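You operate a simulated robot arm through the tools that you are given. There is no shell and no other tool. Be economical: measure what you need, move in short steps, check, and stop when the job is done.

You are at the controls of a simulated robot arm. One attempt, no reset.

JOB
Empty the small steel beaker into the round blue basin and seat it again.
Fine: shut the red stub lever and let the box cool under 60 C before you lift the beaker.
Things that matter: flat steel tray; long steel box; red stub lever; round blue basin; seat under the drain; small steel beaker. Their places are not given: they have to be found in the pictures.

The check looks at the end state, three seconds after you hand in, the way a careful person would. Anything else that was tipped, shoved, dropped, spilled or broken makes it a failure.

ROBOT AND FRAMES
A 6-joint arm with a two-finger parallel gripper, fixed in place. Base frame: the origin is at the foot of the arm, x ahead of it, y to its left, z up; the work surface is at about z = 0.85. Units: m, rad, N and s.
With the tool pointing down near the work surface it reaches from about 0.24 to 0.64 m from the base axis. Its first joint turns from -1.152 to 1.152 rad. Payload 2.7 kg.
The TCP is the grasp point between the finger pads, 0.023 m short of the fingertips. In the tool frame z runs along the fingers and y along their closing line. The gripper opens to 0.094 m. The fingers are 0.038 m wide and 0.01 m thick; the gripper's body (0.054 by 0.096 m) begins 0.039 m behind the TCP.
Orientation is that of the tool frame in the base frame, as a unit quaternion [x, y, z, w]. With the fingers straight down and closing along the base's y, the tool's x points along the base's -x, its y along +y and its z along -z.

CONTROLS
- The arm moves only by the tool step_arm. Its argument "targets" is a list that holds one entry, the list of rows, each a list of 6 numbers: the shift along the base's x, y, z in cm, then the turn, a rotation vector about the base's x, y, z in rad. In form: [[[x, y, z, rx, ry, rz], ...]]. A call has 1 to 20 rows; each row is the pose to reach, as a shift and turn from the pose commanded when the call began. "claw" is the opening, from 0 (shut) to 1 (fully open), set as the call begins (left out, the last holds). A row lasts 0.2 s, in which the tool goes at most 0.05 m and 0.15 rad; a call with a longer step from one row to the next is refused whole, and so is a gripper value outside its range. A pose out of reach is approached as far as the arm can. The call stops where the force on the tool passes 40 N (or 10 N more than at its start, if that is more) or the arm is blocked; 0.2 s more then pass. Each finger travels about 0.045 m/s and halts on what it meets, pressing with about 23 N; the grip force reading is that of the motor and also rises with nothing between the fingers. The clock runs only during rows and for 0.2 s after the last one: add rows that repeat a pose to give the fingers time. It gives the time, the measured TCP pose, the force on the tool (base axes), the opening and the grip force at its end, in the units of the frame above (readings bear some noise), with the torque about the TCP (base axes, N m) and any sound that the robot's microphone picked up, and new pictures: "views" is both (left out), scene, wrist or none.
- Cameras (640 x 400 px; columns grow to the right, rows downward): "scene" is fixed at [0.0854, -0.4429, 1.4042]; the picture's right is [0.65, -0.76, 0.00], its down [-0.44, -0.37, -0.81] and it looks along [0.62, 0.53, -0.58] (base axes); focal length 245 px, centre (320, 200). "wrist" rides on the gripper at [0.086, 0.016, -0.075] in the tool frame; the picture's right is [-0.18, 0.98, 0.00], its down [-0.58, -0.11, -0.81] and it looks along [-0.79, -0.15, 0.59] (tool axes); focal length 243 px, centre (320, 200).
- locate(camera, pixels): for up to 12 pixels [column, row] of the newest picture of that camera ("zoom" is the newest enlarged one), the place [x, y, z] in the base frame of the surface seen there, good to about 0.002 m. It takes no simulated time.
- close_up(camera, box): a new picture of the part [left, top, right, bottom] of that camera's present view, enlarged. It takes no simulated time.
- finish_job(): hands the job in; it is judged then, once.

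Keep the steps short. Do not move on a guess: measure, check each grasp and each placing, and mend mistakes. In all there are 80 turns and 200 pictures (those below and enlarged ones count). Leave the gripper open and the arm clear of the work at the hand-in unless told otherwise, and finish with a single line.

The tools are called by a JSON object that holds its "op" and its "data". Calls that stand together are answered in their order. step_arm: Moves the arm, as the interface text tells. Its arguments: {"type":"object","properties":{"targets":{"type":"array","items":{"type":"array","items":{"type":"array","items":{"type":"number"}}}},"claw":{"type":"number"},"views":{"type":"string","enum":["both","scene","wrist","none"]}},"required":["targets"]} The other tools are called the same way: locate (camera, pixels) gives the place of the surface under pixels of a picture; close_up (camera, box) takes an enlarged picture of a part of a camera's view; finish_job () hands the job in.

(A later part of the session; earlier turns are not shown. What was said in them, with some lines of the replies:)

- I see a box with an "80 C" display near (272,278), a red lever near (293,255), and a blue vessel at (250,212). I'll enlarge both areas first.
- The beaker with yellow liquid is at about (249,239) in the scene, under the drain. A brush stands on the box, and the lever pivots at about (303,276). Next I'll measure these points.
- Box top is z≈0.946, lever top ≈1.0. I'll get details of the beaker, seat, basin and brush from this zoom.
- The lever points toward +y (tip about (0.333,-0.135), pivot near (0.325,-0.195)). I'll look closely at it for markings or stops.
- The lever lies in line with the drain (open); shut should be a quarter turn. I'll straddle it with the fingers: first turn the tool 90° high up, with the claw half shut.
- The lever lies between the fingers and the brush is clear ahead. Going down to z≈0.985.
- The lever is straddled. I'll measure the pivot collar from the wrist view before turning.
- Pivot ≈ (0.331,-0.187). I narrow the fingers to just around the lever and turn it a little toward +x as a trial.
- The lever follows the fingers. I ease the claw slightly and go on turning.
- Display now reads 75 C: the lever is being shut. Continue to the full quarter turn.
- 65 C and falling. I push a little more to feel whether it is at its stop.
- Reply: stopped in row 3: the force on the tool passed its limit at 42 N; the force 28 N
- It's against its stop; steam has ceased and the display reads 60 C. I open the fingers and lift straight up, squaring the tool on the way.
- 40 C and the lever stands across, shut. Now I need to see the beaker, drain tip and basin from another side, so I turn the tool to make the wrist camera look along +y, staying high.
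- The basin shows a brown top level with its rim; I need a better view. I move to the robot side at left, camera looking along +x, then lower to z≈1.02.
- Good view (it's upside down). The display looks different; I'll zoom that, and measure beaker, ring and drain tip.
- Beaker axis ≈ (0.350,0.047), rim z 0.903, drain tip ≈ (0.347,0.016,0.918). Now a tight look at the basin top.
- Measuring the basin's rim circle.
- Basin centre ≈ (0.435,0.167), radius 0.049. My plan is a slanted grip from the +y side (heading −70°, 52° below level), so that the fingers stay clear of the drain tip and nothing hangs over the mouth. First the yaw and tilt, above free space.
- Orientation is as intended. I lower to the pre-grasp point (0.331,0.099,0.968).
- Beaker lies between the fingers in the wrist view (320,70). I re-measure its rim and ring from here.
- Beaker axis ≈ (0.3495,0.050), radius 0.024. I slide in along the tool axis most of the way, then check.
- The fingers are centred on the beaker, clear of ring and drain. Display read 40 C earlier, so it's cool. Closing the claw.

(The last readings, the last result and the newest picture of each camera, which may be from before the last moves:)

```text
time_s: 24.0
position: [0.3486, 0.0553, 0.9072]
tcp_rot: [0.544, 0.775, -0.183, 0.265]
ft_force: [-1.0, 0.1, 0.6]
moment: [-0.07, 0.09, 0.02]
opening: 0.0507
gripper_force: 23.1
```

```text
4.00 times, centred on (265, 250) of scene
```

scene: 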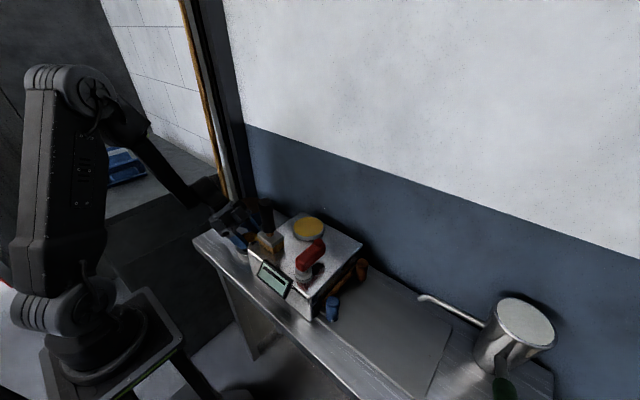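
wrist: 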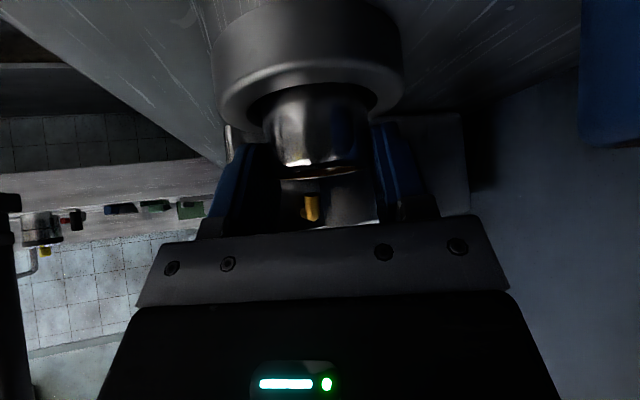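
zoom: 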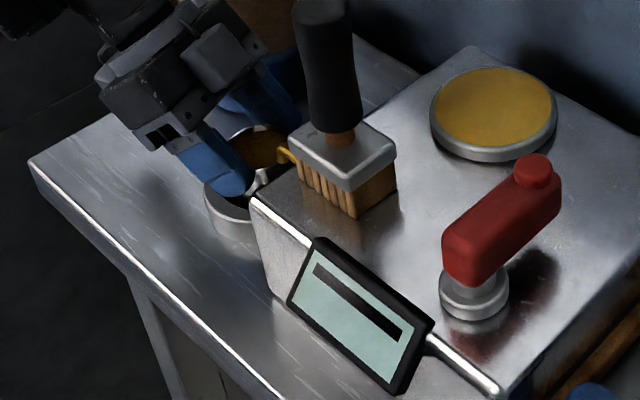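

Grip is firm at 0.0507 m, 23 N. Lifting 2 cm straight up, gently.

{"op": "step_arm", "data": {"targets": [[[0, 0, 0.3, 0, 0, 0], [0, 0, 0.7, 0, 0, 0], [0, 0, 1.1, 0, 0, 0], [0, 0, 1.6, 0, 0, 0], [0, 0.1, 2.0, 0, 0, 0], [0, 0.1, 2.0, 0, 0, 0]]]}}

{"op": "close_up", "data": {"camera": "wrist", "box": [180, 20, 460, 240]}}

{"op": "close_up", "data": {"camera": "scene", "box": [210, 200, 290, 270]}}

```text
time_s: 25.4
position: [0.3474, 0.0562, 0.93]
tcp_rot: [0.544, 0.775, -0.183, 0.265]
ft_force: [-0.5, 0.8, -1.4]
moment: [0.0, 0.02, -0.01]
opening: 0.0506
gripper_force: 22.6
```

scene: 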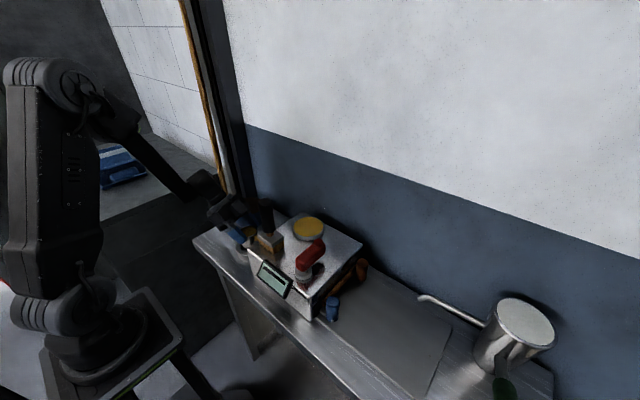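
wrist: 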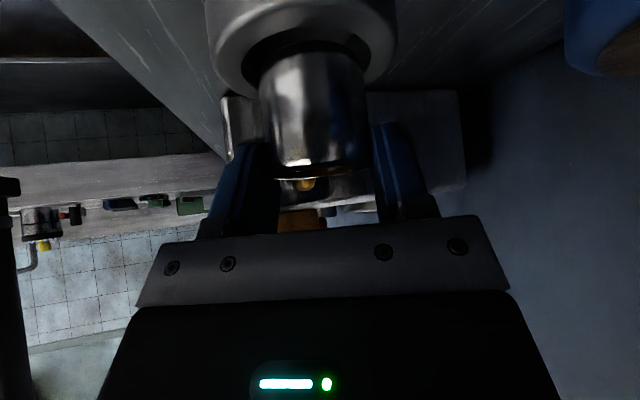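

```text
1.82 times, centred on (320, 130) of wrist
```

zoom: 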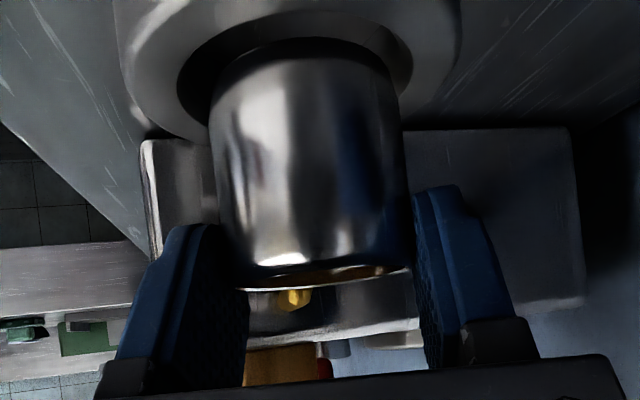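

```text
5.71 times, centred on (250, 235) of scene
```

zoom: 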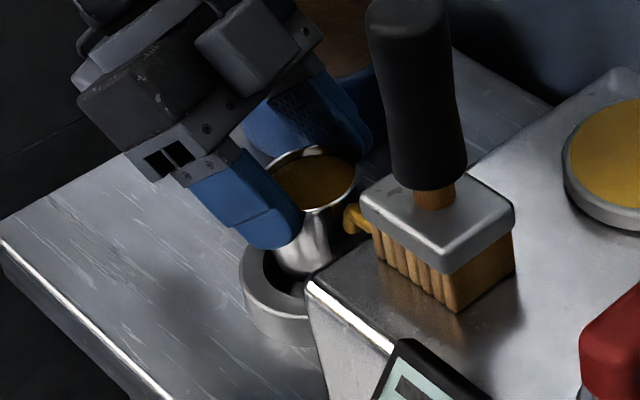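

Beaker hangs upright, liquid still inside. I rise further, then carry it slowly toward the basin (z≈1.0).

{"op": "step_arm", "data": {"targets": [[[0, 0.1, 0.6, 0, 0, 0], [0, 0.3, 1.4, 0, 0, 0], [0, 0.5, 2.4, 0, 0, 0], [0, 0.8, 3.4, 0, 0, 0], [0.2, 1.2, 4.4, 0, 0, 0], [0.6, 1.9, 5.4, 0, 0, 0], [1.2, 2.8, 6.3, 0, 0, 0], [2, 3.8, 6.9, 0, 0, 0], [2.9, 4.9, 7.3, 0, 0, 0], [3.8, 6, 7.3, 0, 0, 0], [4.7, 7.1, 7.3, 0, 0, 0], [5.6, 8.2, 7.3, 0, 0, 0], [6.5, 9.3, 7.3, 0, 0, 0], [7.3, 10.4, 7.3, 0, 0, 0], [8, 11.3, 7.3, 0, 0, 0], [8.6, 12, 7.3, 0, 0, 0], [8.9, 12.4, 7.3, 0, 0, 0], [9.05, 12.6, 7.3, 0, 0, 0], [9.05, 12.6, 7.3, 0, 0, 0]]]}}

{"op": "close_up", "data": {"camera": "scene", "box": [190, 150, 310, 250]}}

```text
time_s: 29.4
position: [0.4385, 0.1813, 1.0017]
tcp_rot: [0.544, 0.774, -0.183, 0.265]
ft_force: [-0.5, -0.6, -0.9]
moment: [0.01, -0.01, -0.02]
opening: 0.0506
gripper_force: 23.2
```

scene: 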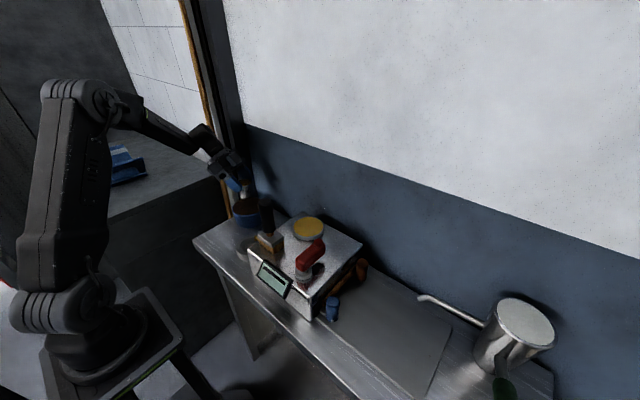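
wrist: 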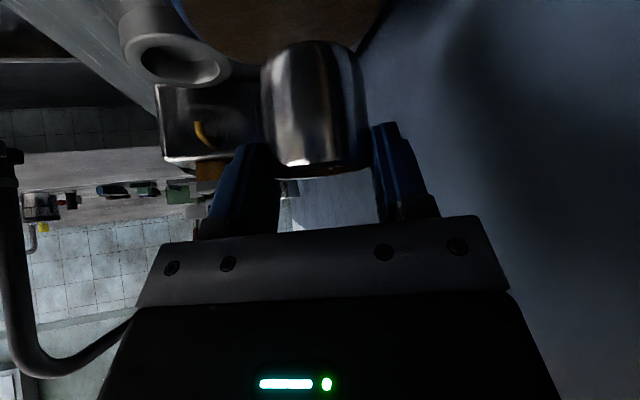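

```text
4.00 times, centred on (250, 200) of scene
```

zoom: 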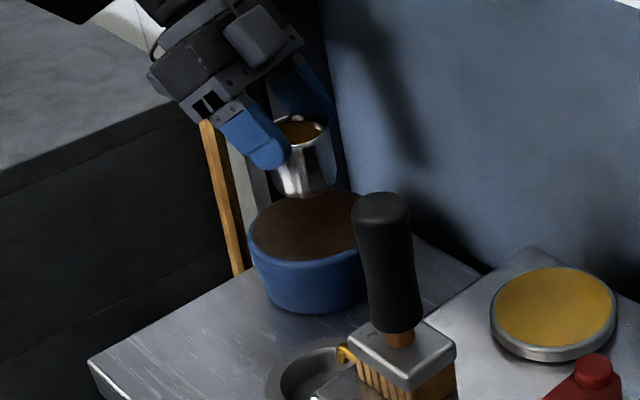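

The beaker is over the basin. Tip slowly about axis (0.906,-0.423,0), first 0.6 rad.

{"op": "step_arm", "data": {"targets": [[[0, 0, 0, 0.0906, -0.0423, 0], [0, 0, 0, 0.181, -0.0846, 0], [0, 0, 0, 0.272, -0.127, 0], [0, 0, 0, 0.362, -0.169, 0], [0, 0, 0, 0.453, -0.2115, 0], [0, 0, 0, 0.544, -0.254, 0], [0, 0, 0, 0.544, -0.254, 0]]]}}

{"op": "close_up", "data": {"camera": "scene", "box": [190, 150, 310, 250]}}

```text
time_s: 31.0
position: [0.4387, 0.1812, 1.0002]
tcp_rot: [0.614, 0.755, 0.102, 0.204]
ft_force: [-0.6, -0.1, -1.9]
moment: [-0.06, 0.02, -0.02]
opening: 0.0505
gripper_force: 22.3
```

scene: 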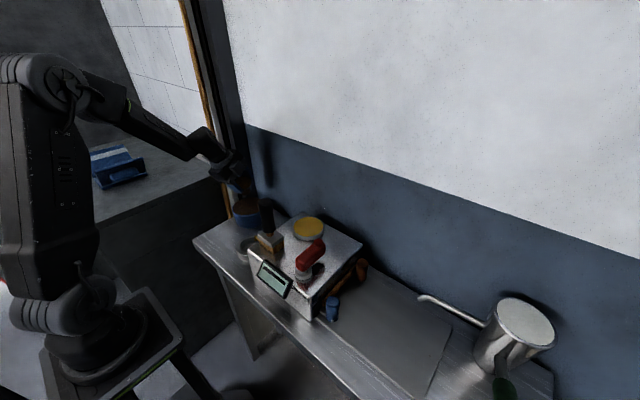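
wrist: 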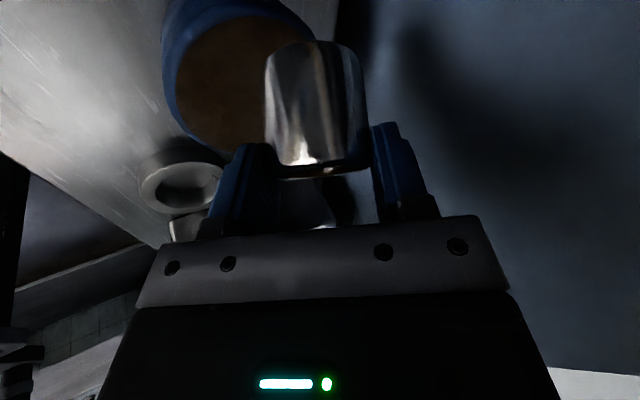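

```text
4.00 times, centred on (250, 200) of scene
```

zoom: 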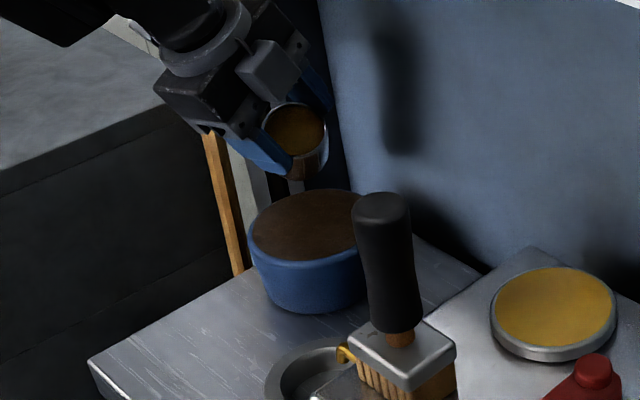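

Tracking is exact and no spill. Continue to 1.3 rad.

{"op": "step_arm", "data": {"targets": [[[0, 0, 0, 0.0906, -0.0423, 0], [0, 0, 0, 0.181, -0.0846, 0], [0, 0, 0, 0.272, -0.127, 0], [0, 0, 0, 0.362, -0.169, 0], [0, 0, 0, 0.453, -0.2115, 0], [0, 0, 0, 0.544, -0.254, 0], [0, 0, 0, 0.634, -0.296, 0], [0, 0, 0, 0.634, -0.296, 0]]]}}

{"op": "close_up", "data": {"camera": "scene", "box": [190, 150, 310, 250]}}

```text
time_s: 32.8
position: [0.4397, 0.18, 1.0029]
tcp_rot: [0.626, 0.648, 0.419, 0.112]
ft_force: [-1.1, -0.1, -1.9]
moment: [-0.05, 0.05, 0.01]
opening: 0.0505
gripper_force: 23.3
out of reach, approached as far as the arm can: row 4, 5, 6
```

scene: 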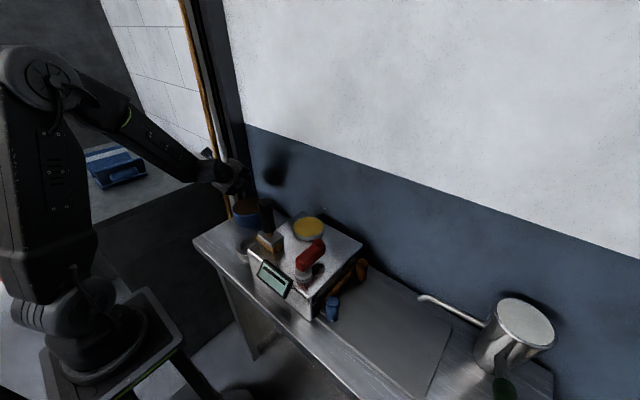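
wrist: 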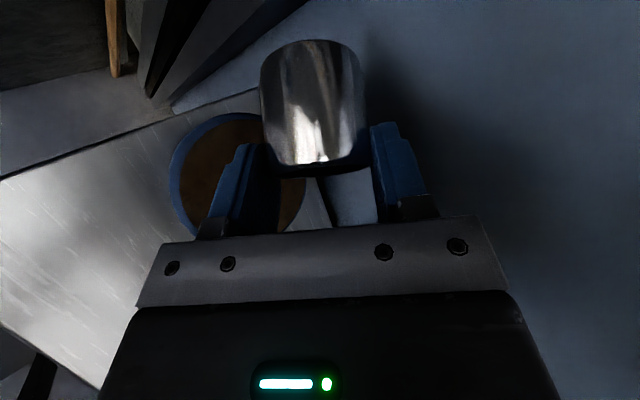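

```text
4.00 times, centred on (250, 200) of scene
```

zoom: 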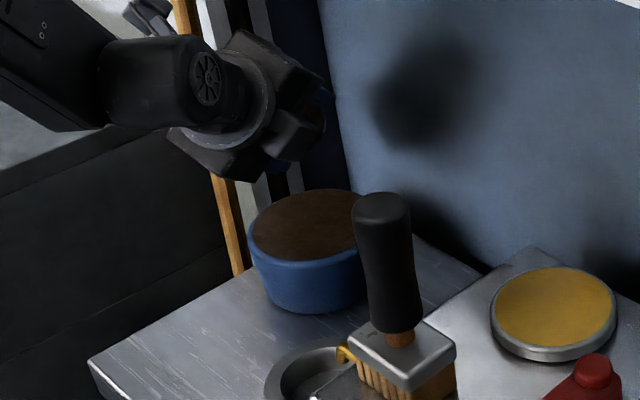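

It passed an awkward spot but reached the tilt (about 75°). Continue to about 2.0 rad and dwell.

{"op": "step_arm", "data": {"targets": [[[0, 0, 0, 0.0906, -0.0423, 0], [0, 0, 0, 0.181, -0.0846, 0], [0, 0, 0, 0.272, -0.127, 0], [0, 0, 0, 0.362, -0.169, 0], [0, 0, 0, 0.453, -0.2115, 0], [0, 0, 0, 0.544, -0.254, 0], [0, 0, 0, 0.634, -0.296, 0], [0, 0, 0, 0.634, -0.296, 0], [0, 0, 0, 0.634, -0.296, 0], [0, 0, 0, 0.634, -0.296, 0]]]}}

{"op": "close_up", "data": {"camera": "scene", "box": [190, 150, 310, 250]}}

{"op": "close_up", "data": {"camera": "wrist", "box": [180, 20, 460, 240]}}

```text
time_s: 35.0
position: [0.4384, 0.1804, 1.0007]
tcp_rot: [0.561, 0.464, 0.686, 0.004]
ft_force: [0.6, 1.5, -0.5]
moment: [-0.03, 0.01, -0.02]
opening: 0.0505
gripper_force: 22.5
```

scene: 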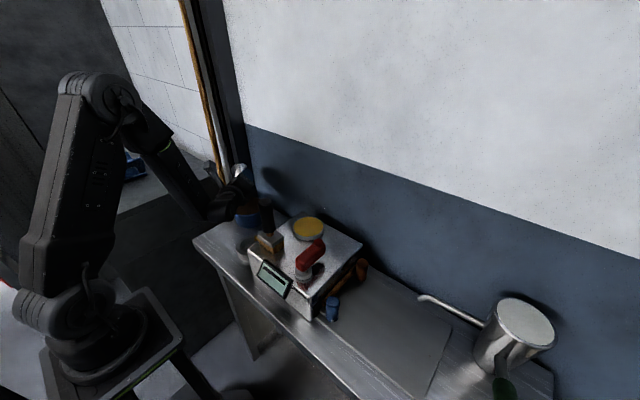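
wrist: 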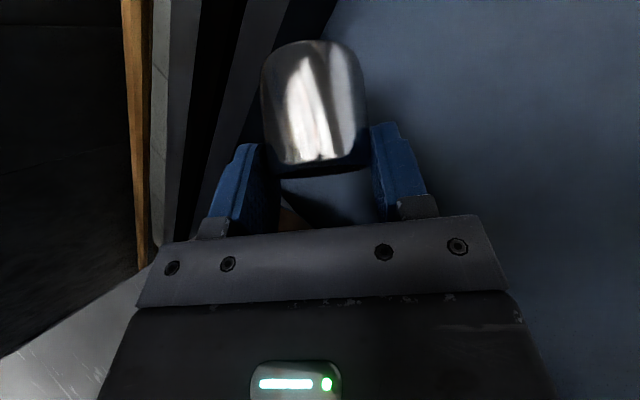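

```text
4.00 times, centred on (250, 200) of scene
```

zoom: 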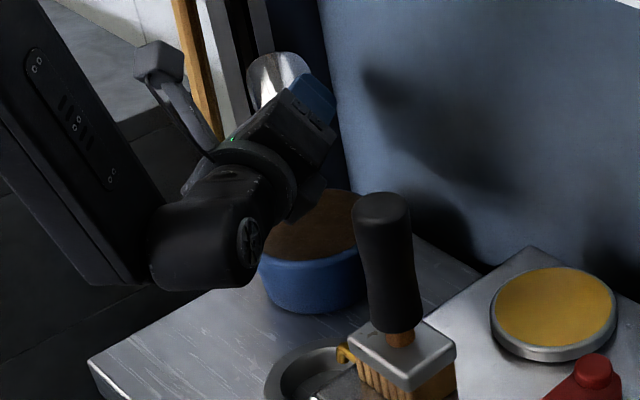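

```text
1.82 times, centred on (320, 130) of wrist
```

zoom: 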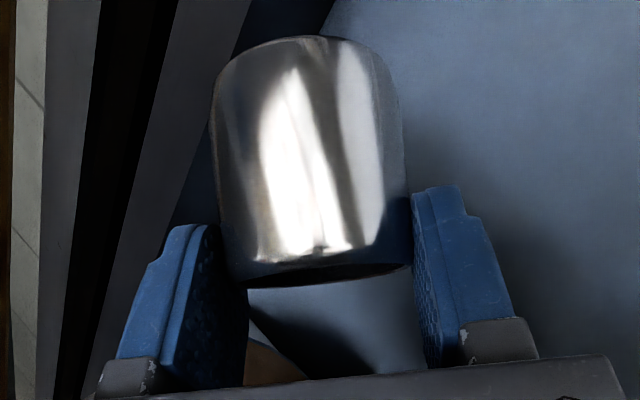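

At 115° tilt. A bit more and a dwell so it empties entirely.

{"op": "step_arm", "data": {"targets": [[[0, 0, 0.5, 0.0906, -0.0423, 0], [0, 0, 1, 0.181, -0.0846, 0], [0, 0, 1, 0.272, -0.127, 0], [0, 0, 1, 0.272, -0.127, 0], [0, 0, 1, 0.272, -0.127, 0], [0, 0, 1, 0.272, -0.127, 0], [0, 0, 1, 0.272, -0.127, 0], [0, 0, 1, 0.272, -0.127, 0]]], "views": "none"}}

{"op": "step_arm", "data": {"targets": [[[0, 0, 0, -0.0906, 0.0423, 0], [0, 0, 0, -0.181, 0.0846, 0], [0, 0, 0, -0.272, 0.127, 0], [0, 0, 0, -0.362, 0.169, 0], [0, 0, 0, -0.453, 0.2115, 0], [0, 0, 0, -0.544, 0.254, 0], [0, 0, 0, -0.634, 0.296, 0], [0, 0, 0, -0.725, 0.338, 0], [0, 0, 0, -0.815, 0.381, 0], [0, 0, 0, -0.906, 0.423, 0]]]}}

{"op": "close_up", "data": {"camera": "scene", "box": [190, 150, 310, 250]}}

```text
time_s: 36.8
position: [0.4381, 0.1814, 1.0105]
tcp_rot: [0.512, 0.365, 0.776, -0.043]
ft_force: [0.9, -0.1, -1.2]
moment: [-0.02, 0.03, -0.01]
opening: 0.0506
gripper_force: 23.1
```

```text
time_s: 39.0
position: [0.4371, 0.1823, 1.0112]
tcp_rot: [0.626, 0.649, 0.418, 0.112]
ft_force: [-0.7, -0.1, -1.4]
moment: [-0.01, 0.05, 0.01]
opening: 0.0503
gripper_force: 23.1
```

scene: 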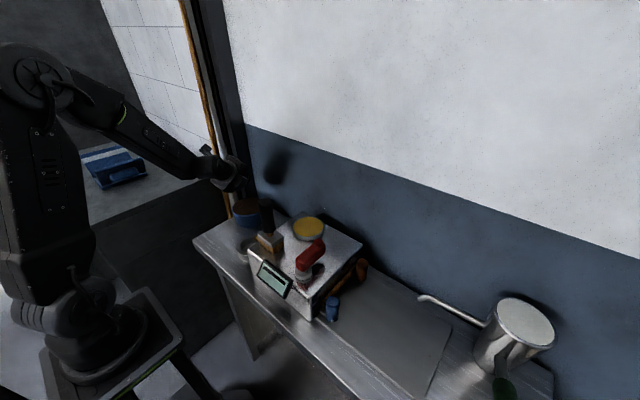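
wrist: 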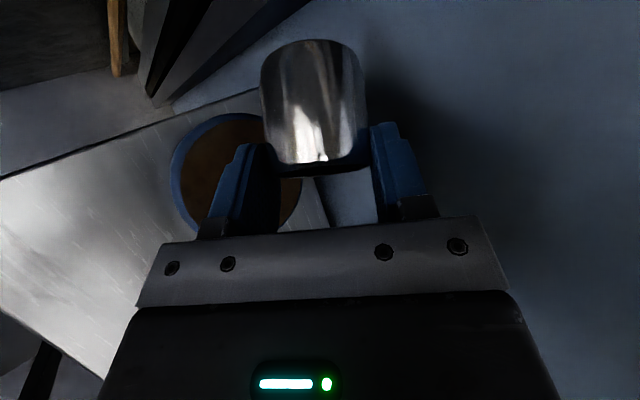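

```text
4.00 times, centred on (250, 200) of scene
```

zoom: 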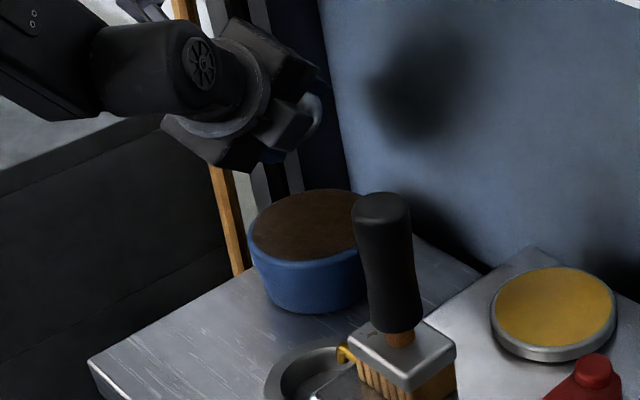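

Clean table, nothing spilled. Tip back the remaining 1.3 rad to upright.

{"op": "step_arm", "data": {"targets": [[[0, 0, 0, -0.0906, 0.0423, 0], [0, 0, 0, -0.181, 0.0846, 0], [0, 0, 0, -0.272, 0.127, 0], [0, 0, 0, -0.362, 0.169, 0], [0, 0, 0, -0.453, 0.2115, 0], [0, 0, 0, -0.544, 0.254, 0], [0, 0, 0, -0.634, 0.296, 0], [0, 0, 0, -0.725, 0.338, 0], [0, 0, 0, -0.815, 0.381, 0], [0, 0, 0, -0.906, 0.423, 0], [0, 0, 0, -0.997, 0.465, 0], [0, 0, 0, -1.088, 0.508, 0], [0, 0, 0, -1.178, 0.55, 0], [0, 0, 0, -1.178, 0.55, 0]]]}}

{"op": "close_up", "data": {"camera": "scene", "box": [210, 150, 310, 250]}}

```text
time_s: 42.0
position: [0.4378, 0.1815, 1.0101]
tcp_rot: [0.543, 0.775, -0.183, 0.266]
ft_force: [0.5, 0.1, -0.8]
moment: [0.0, -0.01, 0.0]
opening: 0.0504
gripper_force: 22.6
out of reach, approached as far as the arm can: row 2, 3
```

scene: 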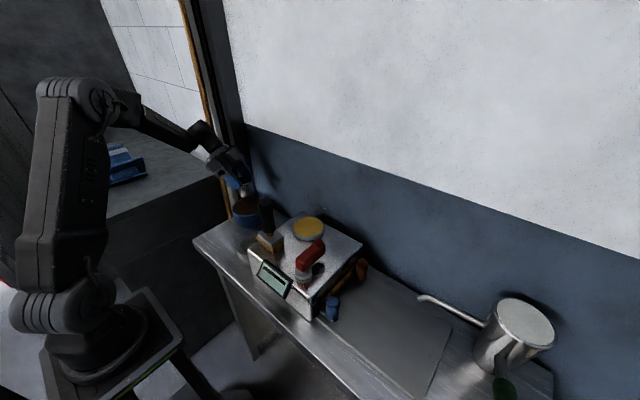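
wrist: 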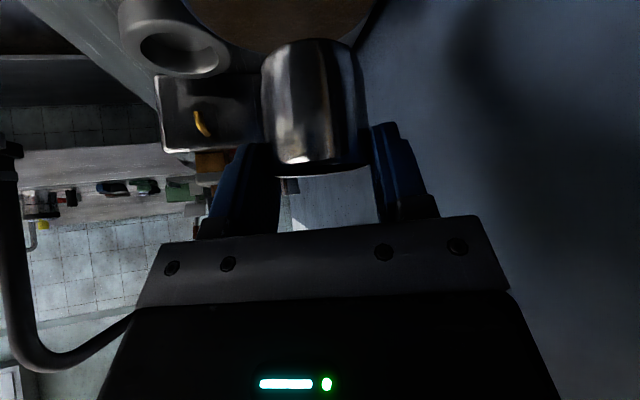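

```text
4.00 times, centred on (260, 200) of scene
```

zoom: 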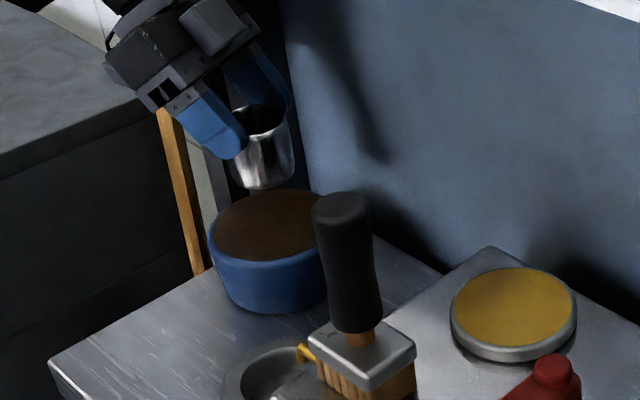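

The beaker is empty (dark inside). I carry it back along the same path to a hover about 4 cm above its seated height.

{"op": "step_arm", "data": {"targets": [[[-0.5, -0.7, 0, 0, 0, 0], [-1.3, -1.8, 0, 0, 0, 0], [-2.5, -3.4, 0, 0, 0, 0], [-3.7, -5, -0.3, 0, 0, 0], [-4.9, -6.6, -0.6, 0, 0, 0], [-6.1, -8.2, -1, 0, 0, 0], [-7.2, -9.6, -1.6, 0, 0, 0], [-8.1, -10.7, -2.5, 0, 0, 0], [-8.8, -11.4, -3.7, 0, 0, 0], [-9.05, -11.8, -4.9, 0, 0, 0], [-9.05, -12.1, -5.9, 0, 0, 0], [-9.05, -12.4, -6.4, 0, 0, 0], [-9.05, -12.4, -6.4, 0, 0, 0]]]}}

{"op": "close_up", "data": {"camera": "wrist", "box": [180, 0, 460, 200]}}

{"op": "close_up", "data": {"camera": "scene", "box": [210, 200, 290, 270]}}

```text
time_s: 44.8
position: [0.3481, 0.0563, 0.9468]
tcp_rot: [0.544, 0.775, -0.182, 0.265]
ft_force: [-0.7, -0.2, -1.6]
moment: [0.01, -0.01, -0.03]
opening: 0.0502
gripper_force: 23.2
```

scene: 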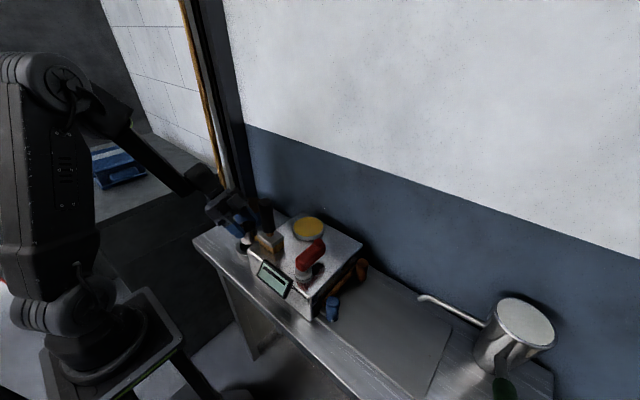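
wrist: 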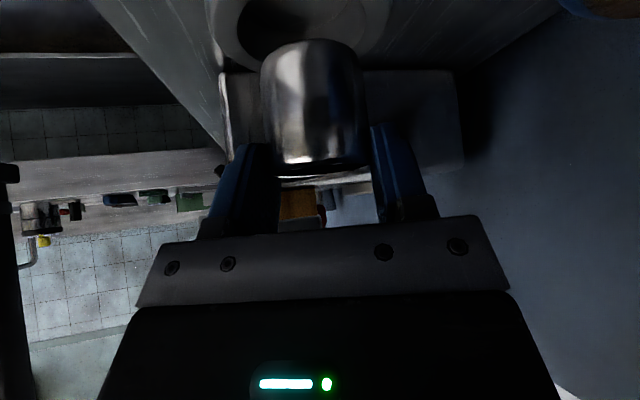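

```text
2.00 times, centred on (320, 100) of wrist
```

zoom: 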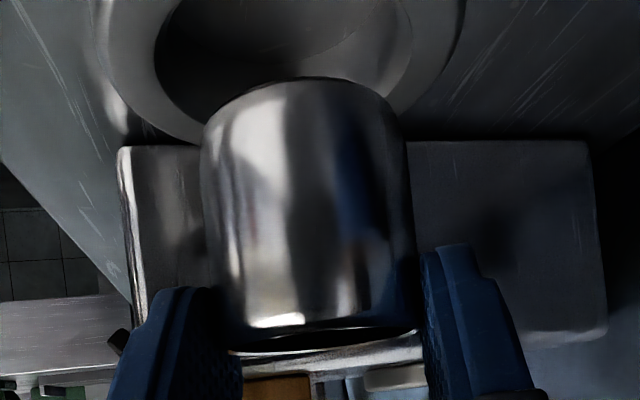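

```text
5.71 times, centred on (250, 235) of scene
```

zoom: 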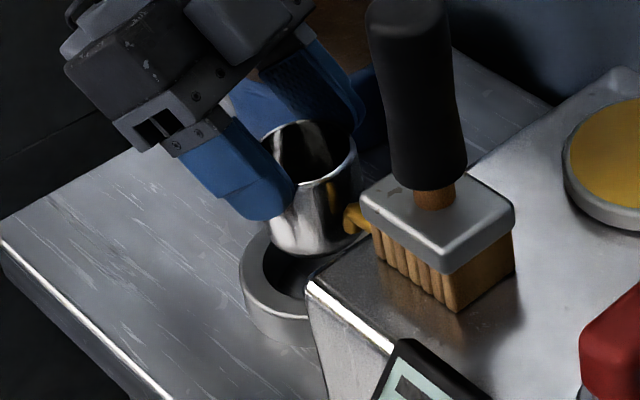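

Hovering in line with the seat. Lowering slowly, backing to the exact grasp spot.

{"op": "step_arm", "data": {"targets": [[[0, -0.15, -0.7, 0, 0, 0], [0, -0.25, -1.4, 0, 0, 0], [0, -0.3, -2, 0, 0, 0], [0, -0.3, -2.5, 0, 0, 0], [0, -0.3, -3, 0, 0, 0], [0, -0.3, -3.4, 0, 0, 0], [0, -0.3, -3.7, 0, 0, 0], [0, -0.3, -3.85, 0, 0, 0], [0, -0.3, -3.85, 0, 0, 0]]]}}

{"op": "close_up", "data": {"camera": "wrist", "box": [180, 20, 460, 240]}}

{"op": "close_up", "data": {"camera": "scene", "box": [210, 200, 290, 270]}}

```text
time_s: 46.8
position: [0.347, 0.0545, 0.9088]
tcp_rot: [0.544, 0.775, -0.182, 0.266]
ft_force: [-0.3, 0.2, 7.2]
moment: [-0.17, 0.17, 0.0]
opening: 0.0502
gripper_force: 23.1
```

scene: 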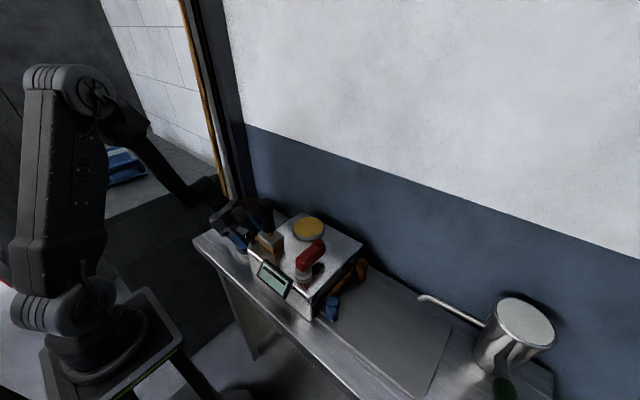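
wrist: 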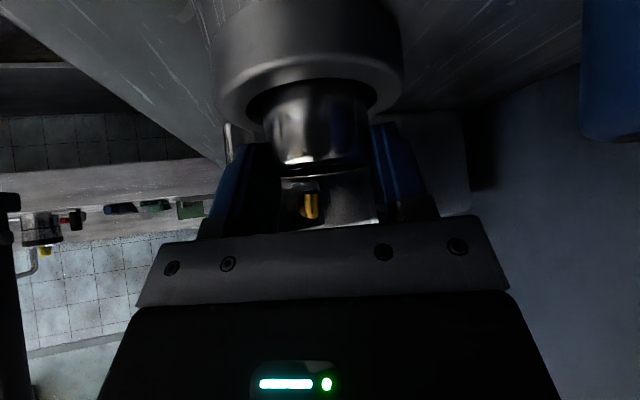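

```text
1.82 times, centred on (320, 130) of wrist
```

zoom: 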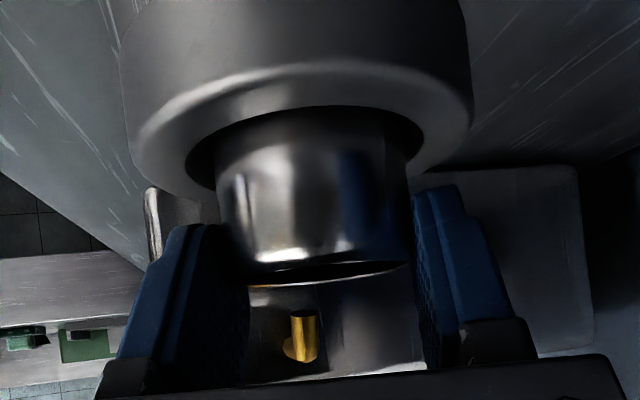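

```text
5.71 times, centred on (250, 235) of scene
```

zoom: 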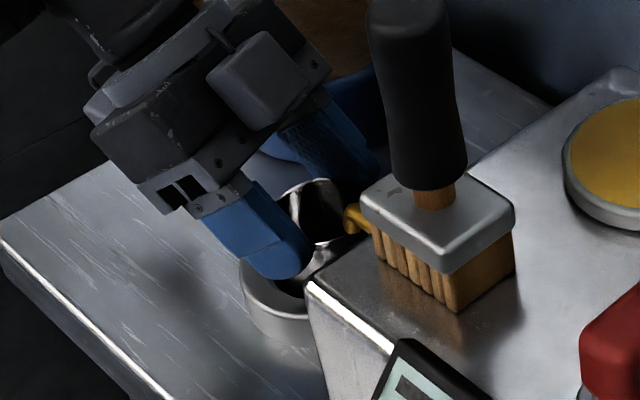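

Contact of 7 N at the original height: it is seated. Opening the claw.

{"op": "step_arm", "data": {"targets": [[[0, 0, 0, 0, 0, 0], [0, 0, 0, 0, 0, 0], [0, 0, 0, 0, 0, 0], [0, 0, 0, 0, 0, 0], [0, 0, 0, 0, 0, 0]]], "claw": 0.9, "views": "wrist"}}

{"op": "close_up", "data": {"camera": "wrist", "box": [180, 20, 460, 240]}}

```text
time_s: 48.0
position: [0.3479, 0.0555, 0.9086]
tcp_rot: [0.545, 0.774, -0.183, 0.265]
ft_force: [-0.8, -0.4, 0.6]
moment: [0.0, 0.0, -0.01]
opening: 0.0846
gripper_force: 0.0
```

wrist: 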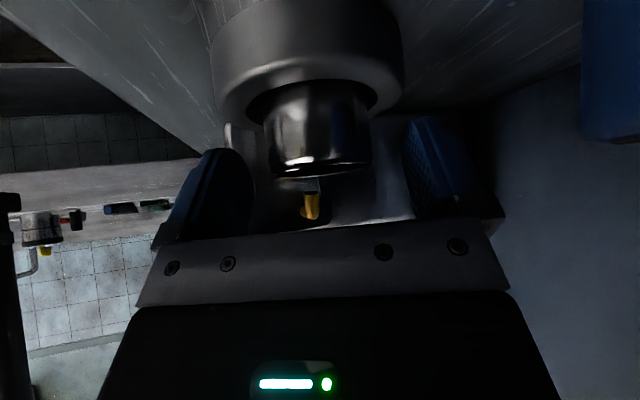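

```text
1.82 times, centred on (320, 130) of wrist
```

zoom: 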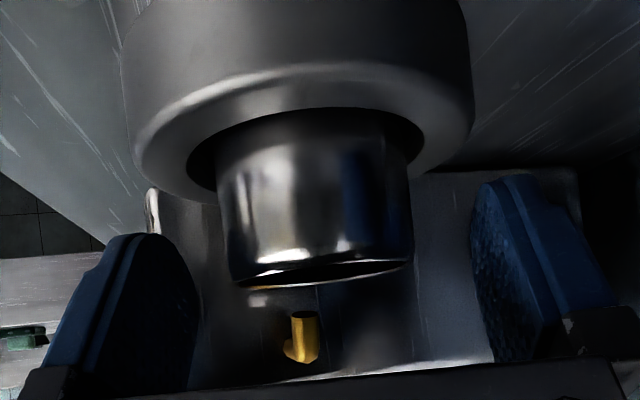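

Beaker stands free and upright, with clearance to both fingers. I back out along the tool axis, then rise.

{"op": "step_arm", "data": {"targets": [[[-0.4, 1.1, 1.5, 0, 0, 0], [-0.8, 2.3, 3.1, 0, 0, 0], [-1.25, 3.5, 4.7, 0, 0, 0], [-1.7, 4.6, 6.3, 0, 0, 0], [-2.2, 4.8, 10, 0, 0, 0], [-3, 4.8, 14, 0, 0, 0], [-4, 4.8, 18, 0, 0, 0], [-5, 4.8, 21, 0, 0, 0], [-5, 4.8, 21, 0, 0, 0]]]}}

{"op": "close_up", "data": {"camera": "scene", "box": [200, 190, 350, 300]}}

{"op": "close_up", "data": {"camera": "scene", "box": [220, 200, 280, 270]}}

```text
time_s: 50.0
position: [0.2967, 0.1016, 1.1184]
tcp_rot: [0.544, 0.775, -0.182, 0.265]
ft_force: [-1.3, 0.4, -0.6]
moment: [0.01, 0.0, 0.01]
opening: 0.0845
gripper_force: 0.0
```

scene: 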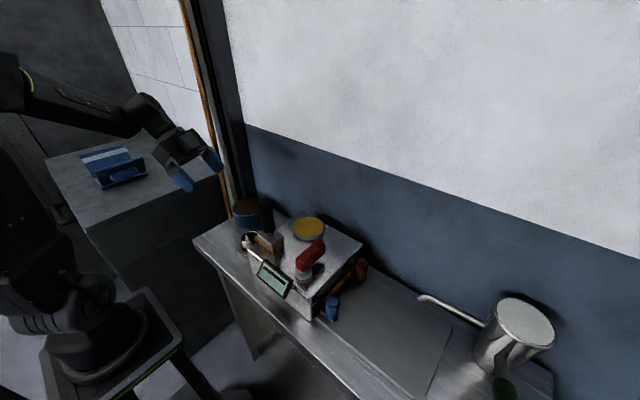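
wrist: 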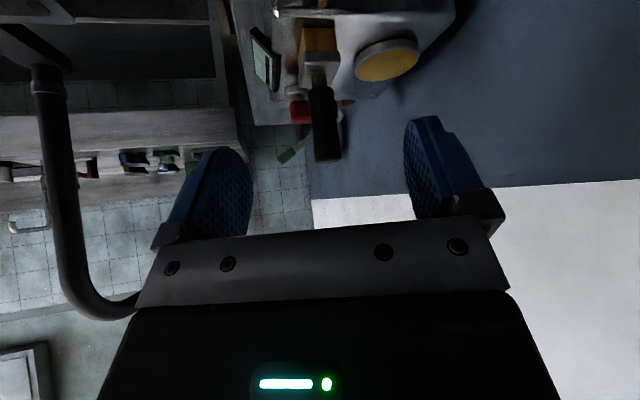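

```text
3.64 times, centred on (275, 245) of scene
```

zoom: 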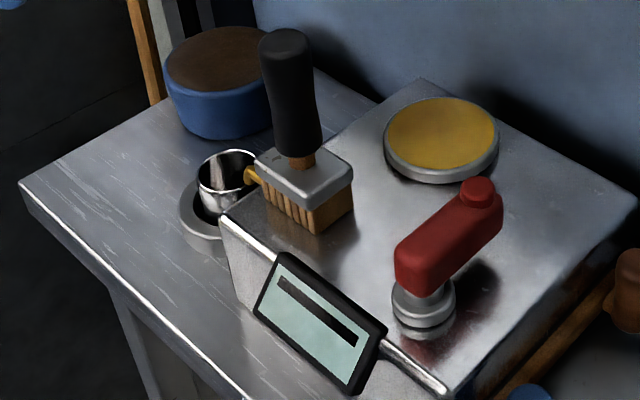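

```text
5.71 times, centred on (250, 235) of scene
```

zoom: 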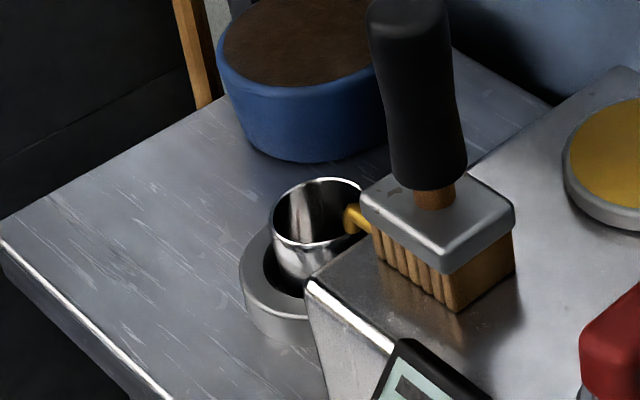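

The beaker is empty and in its ring, and the basin and brush are untouched. I check the rim height and position against the start.

{"op": "locate", "data": {"camera": "zoom", "pixels": [[272, 215], [290, 237], [325, 179], [305, 246], [345, 182], [285, 195], [350, 240], [245, 270], [255, 320], [300, 335]]}}

```text
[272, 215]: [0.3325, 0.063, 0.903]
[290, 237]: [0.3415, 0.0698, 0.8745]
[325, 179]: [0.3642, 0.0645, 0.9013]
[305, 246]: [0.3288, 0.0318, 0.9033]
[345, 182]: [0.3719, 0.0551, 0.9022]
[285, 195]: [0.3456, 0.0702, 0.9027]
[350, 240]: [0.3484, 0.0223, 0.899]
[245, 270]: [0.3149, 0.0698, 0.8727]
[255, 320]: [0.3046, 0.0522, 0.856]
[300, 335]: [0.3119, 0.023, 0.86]
```

Rim is at z≈0.903 and centred at about (0.35,0.048), as at the start. Lever is shut, the gripper open and the arm clear, so I hand in.

{"op": "finish_job", "data": {}}

```text
The job is handed in.
```

I shut the red lever and let the box cool to 40 C, then emptied the beaker into the blue basin and put it back on its seat; I saw no spills and nothing else moved.
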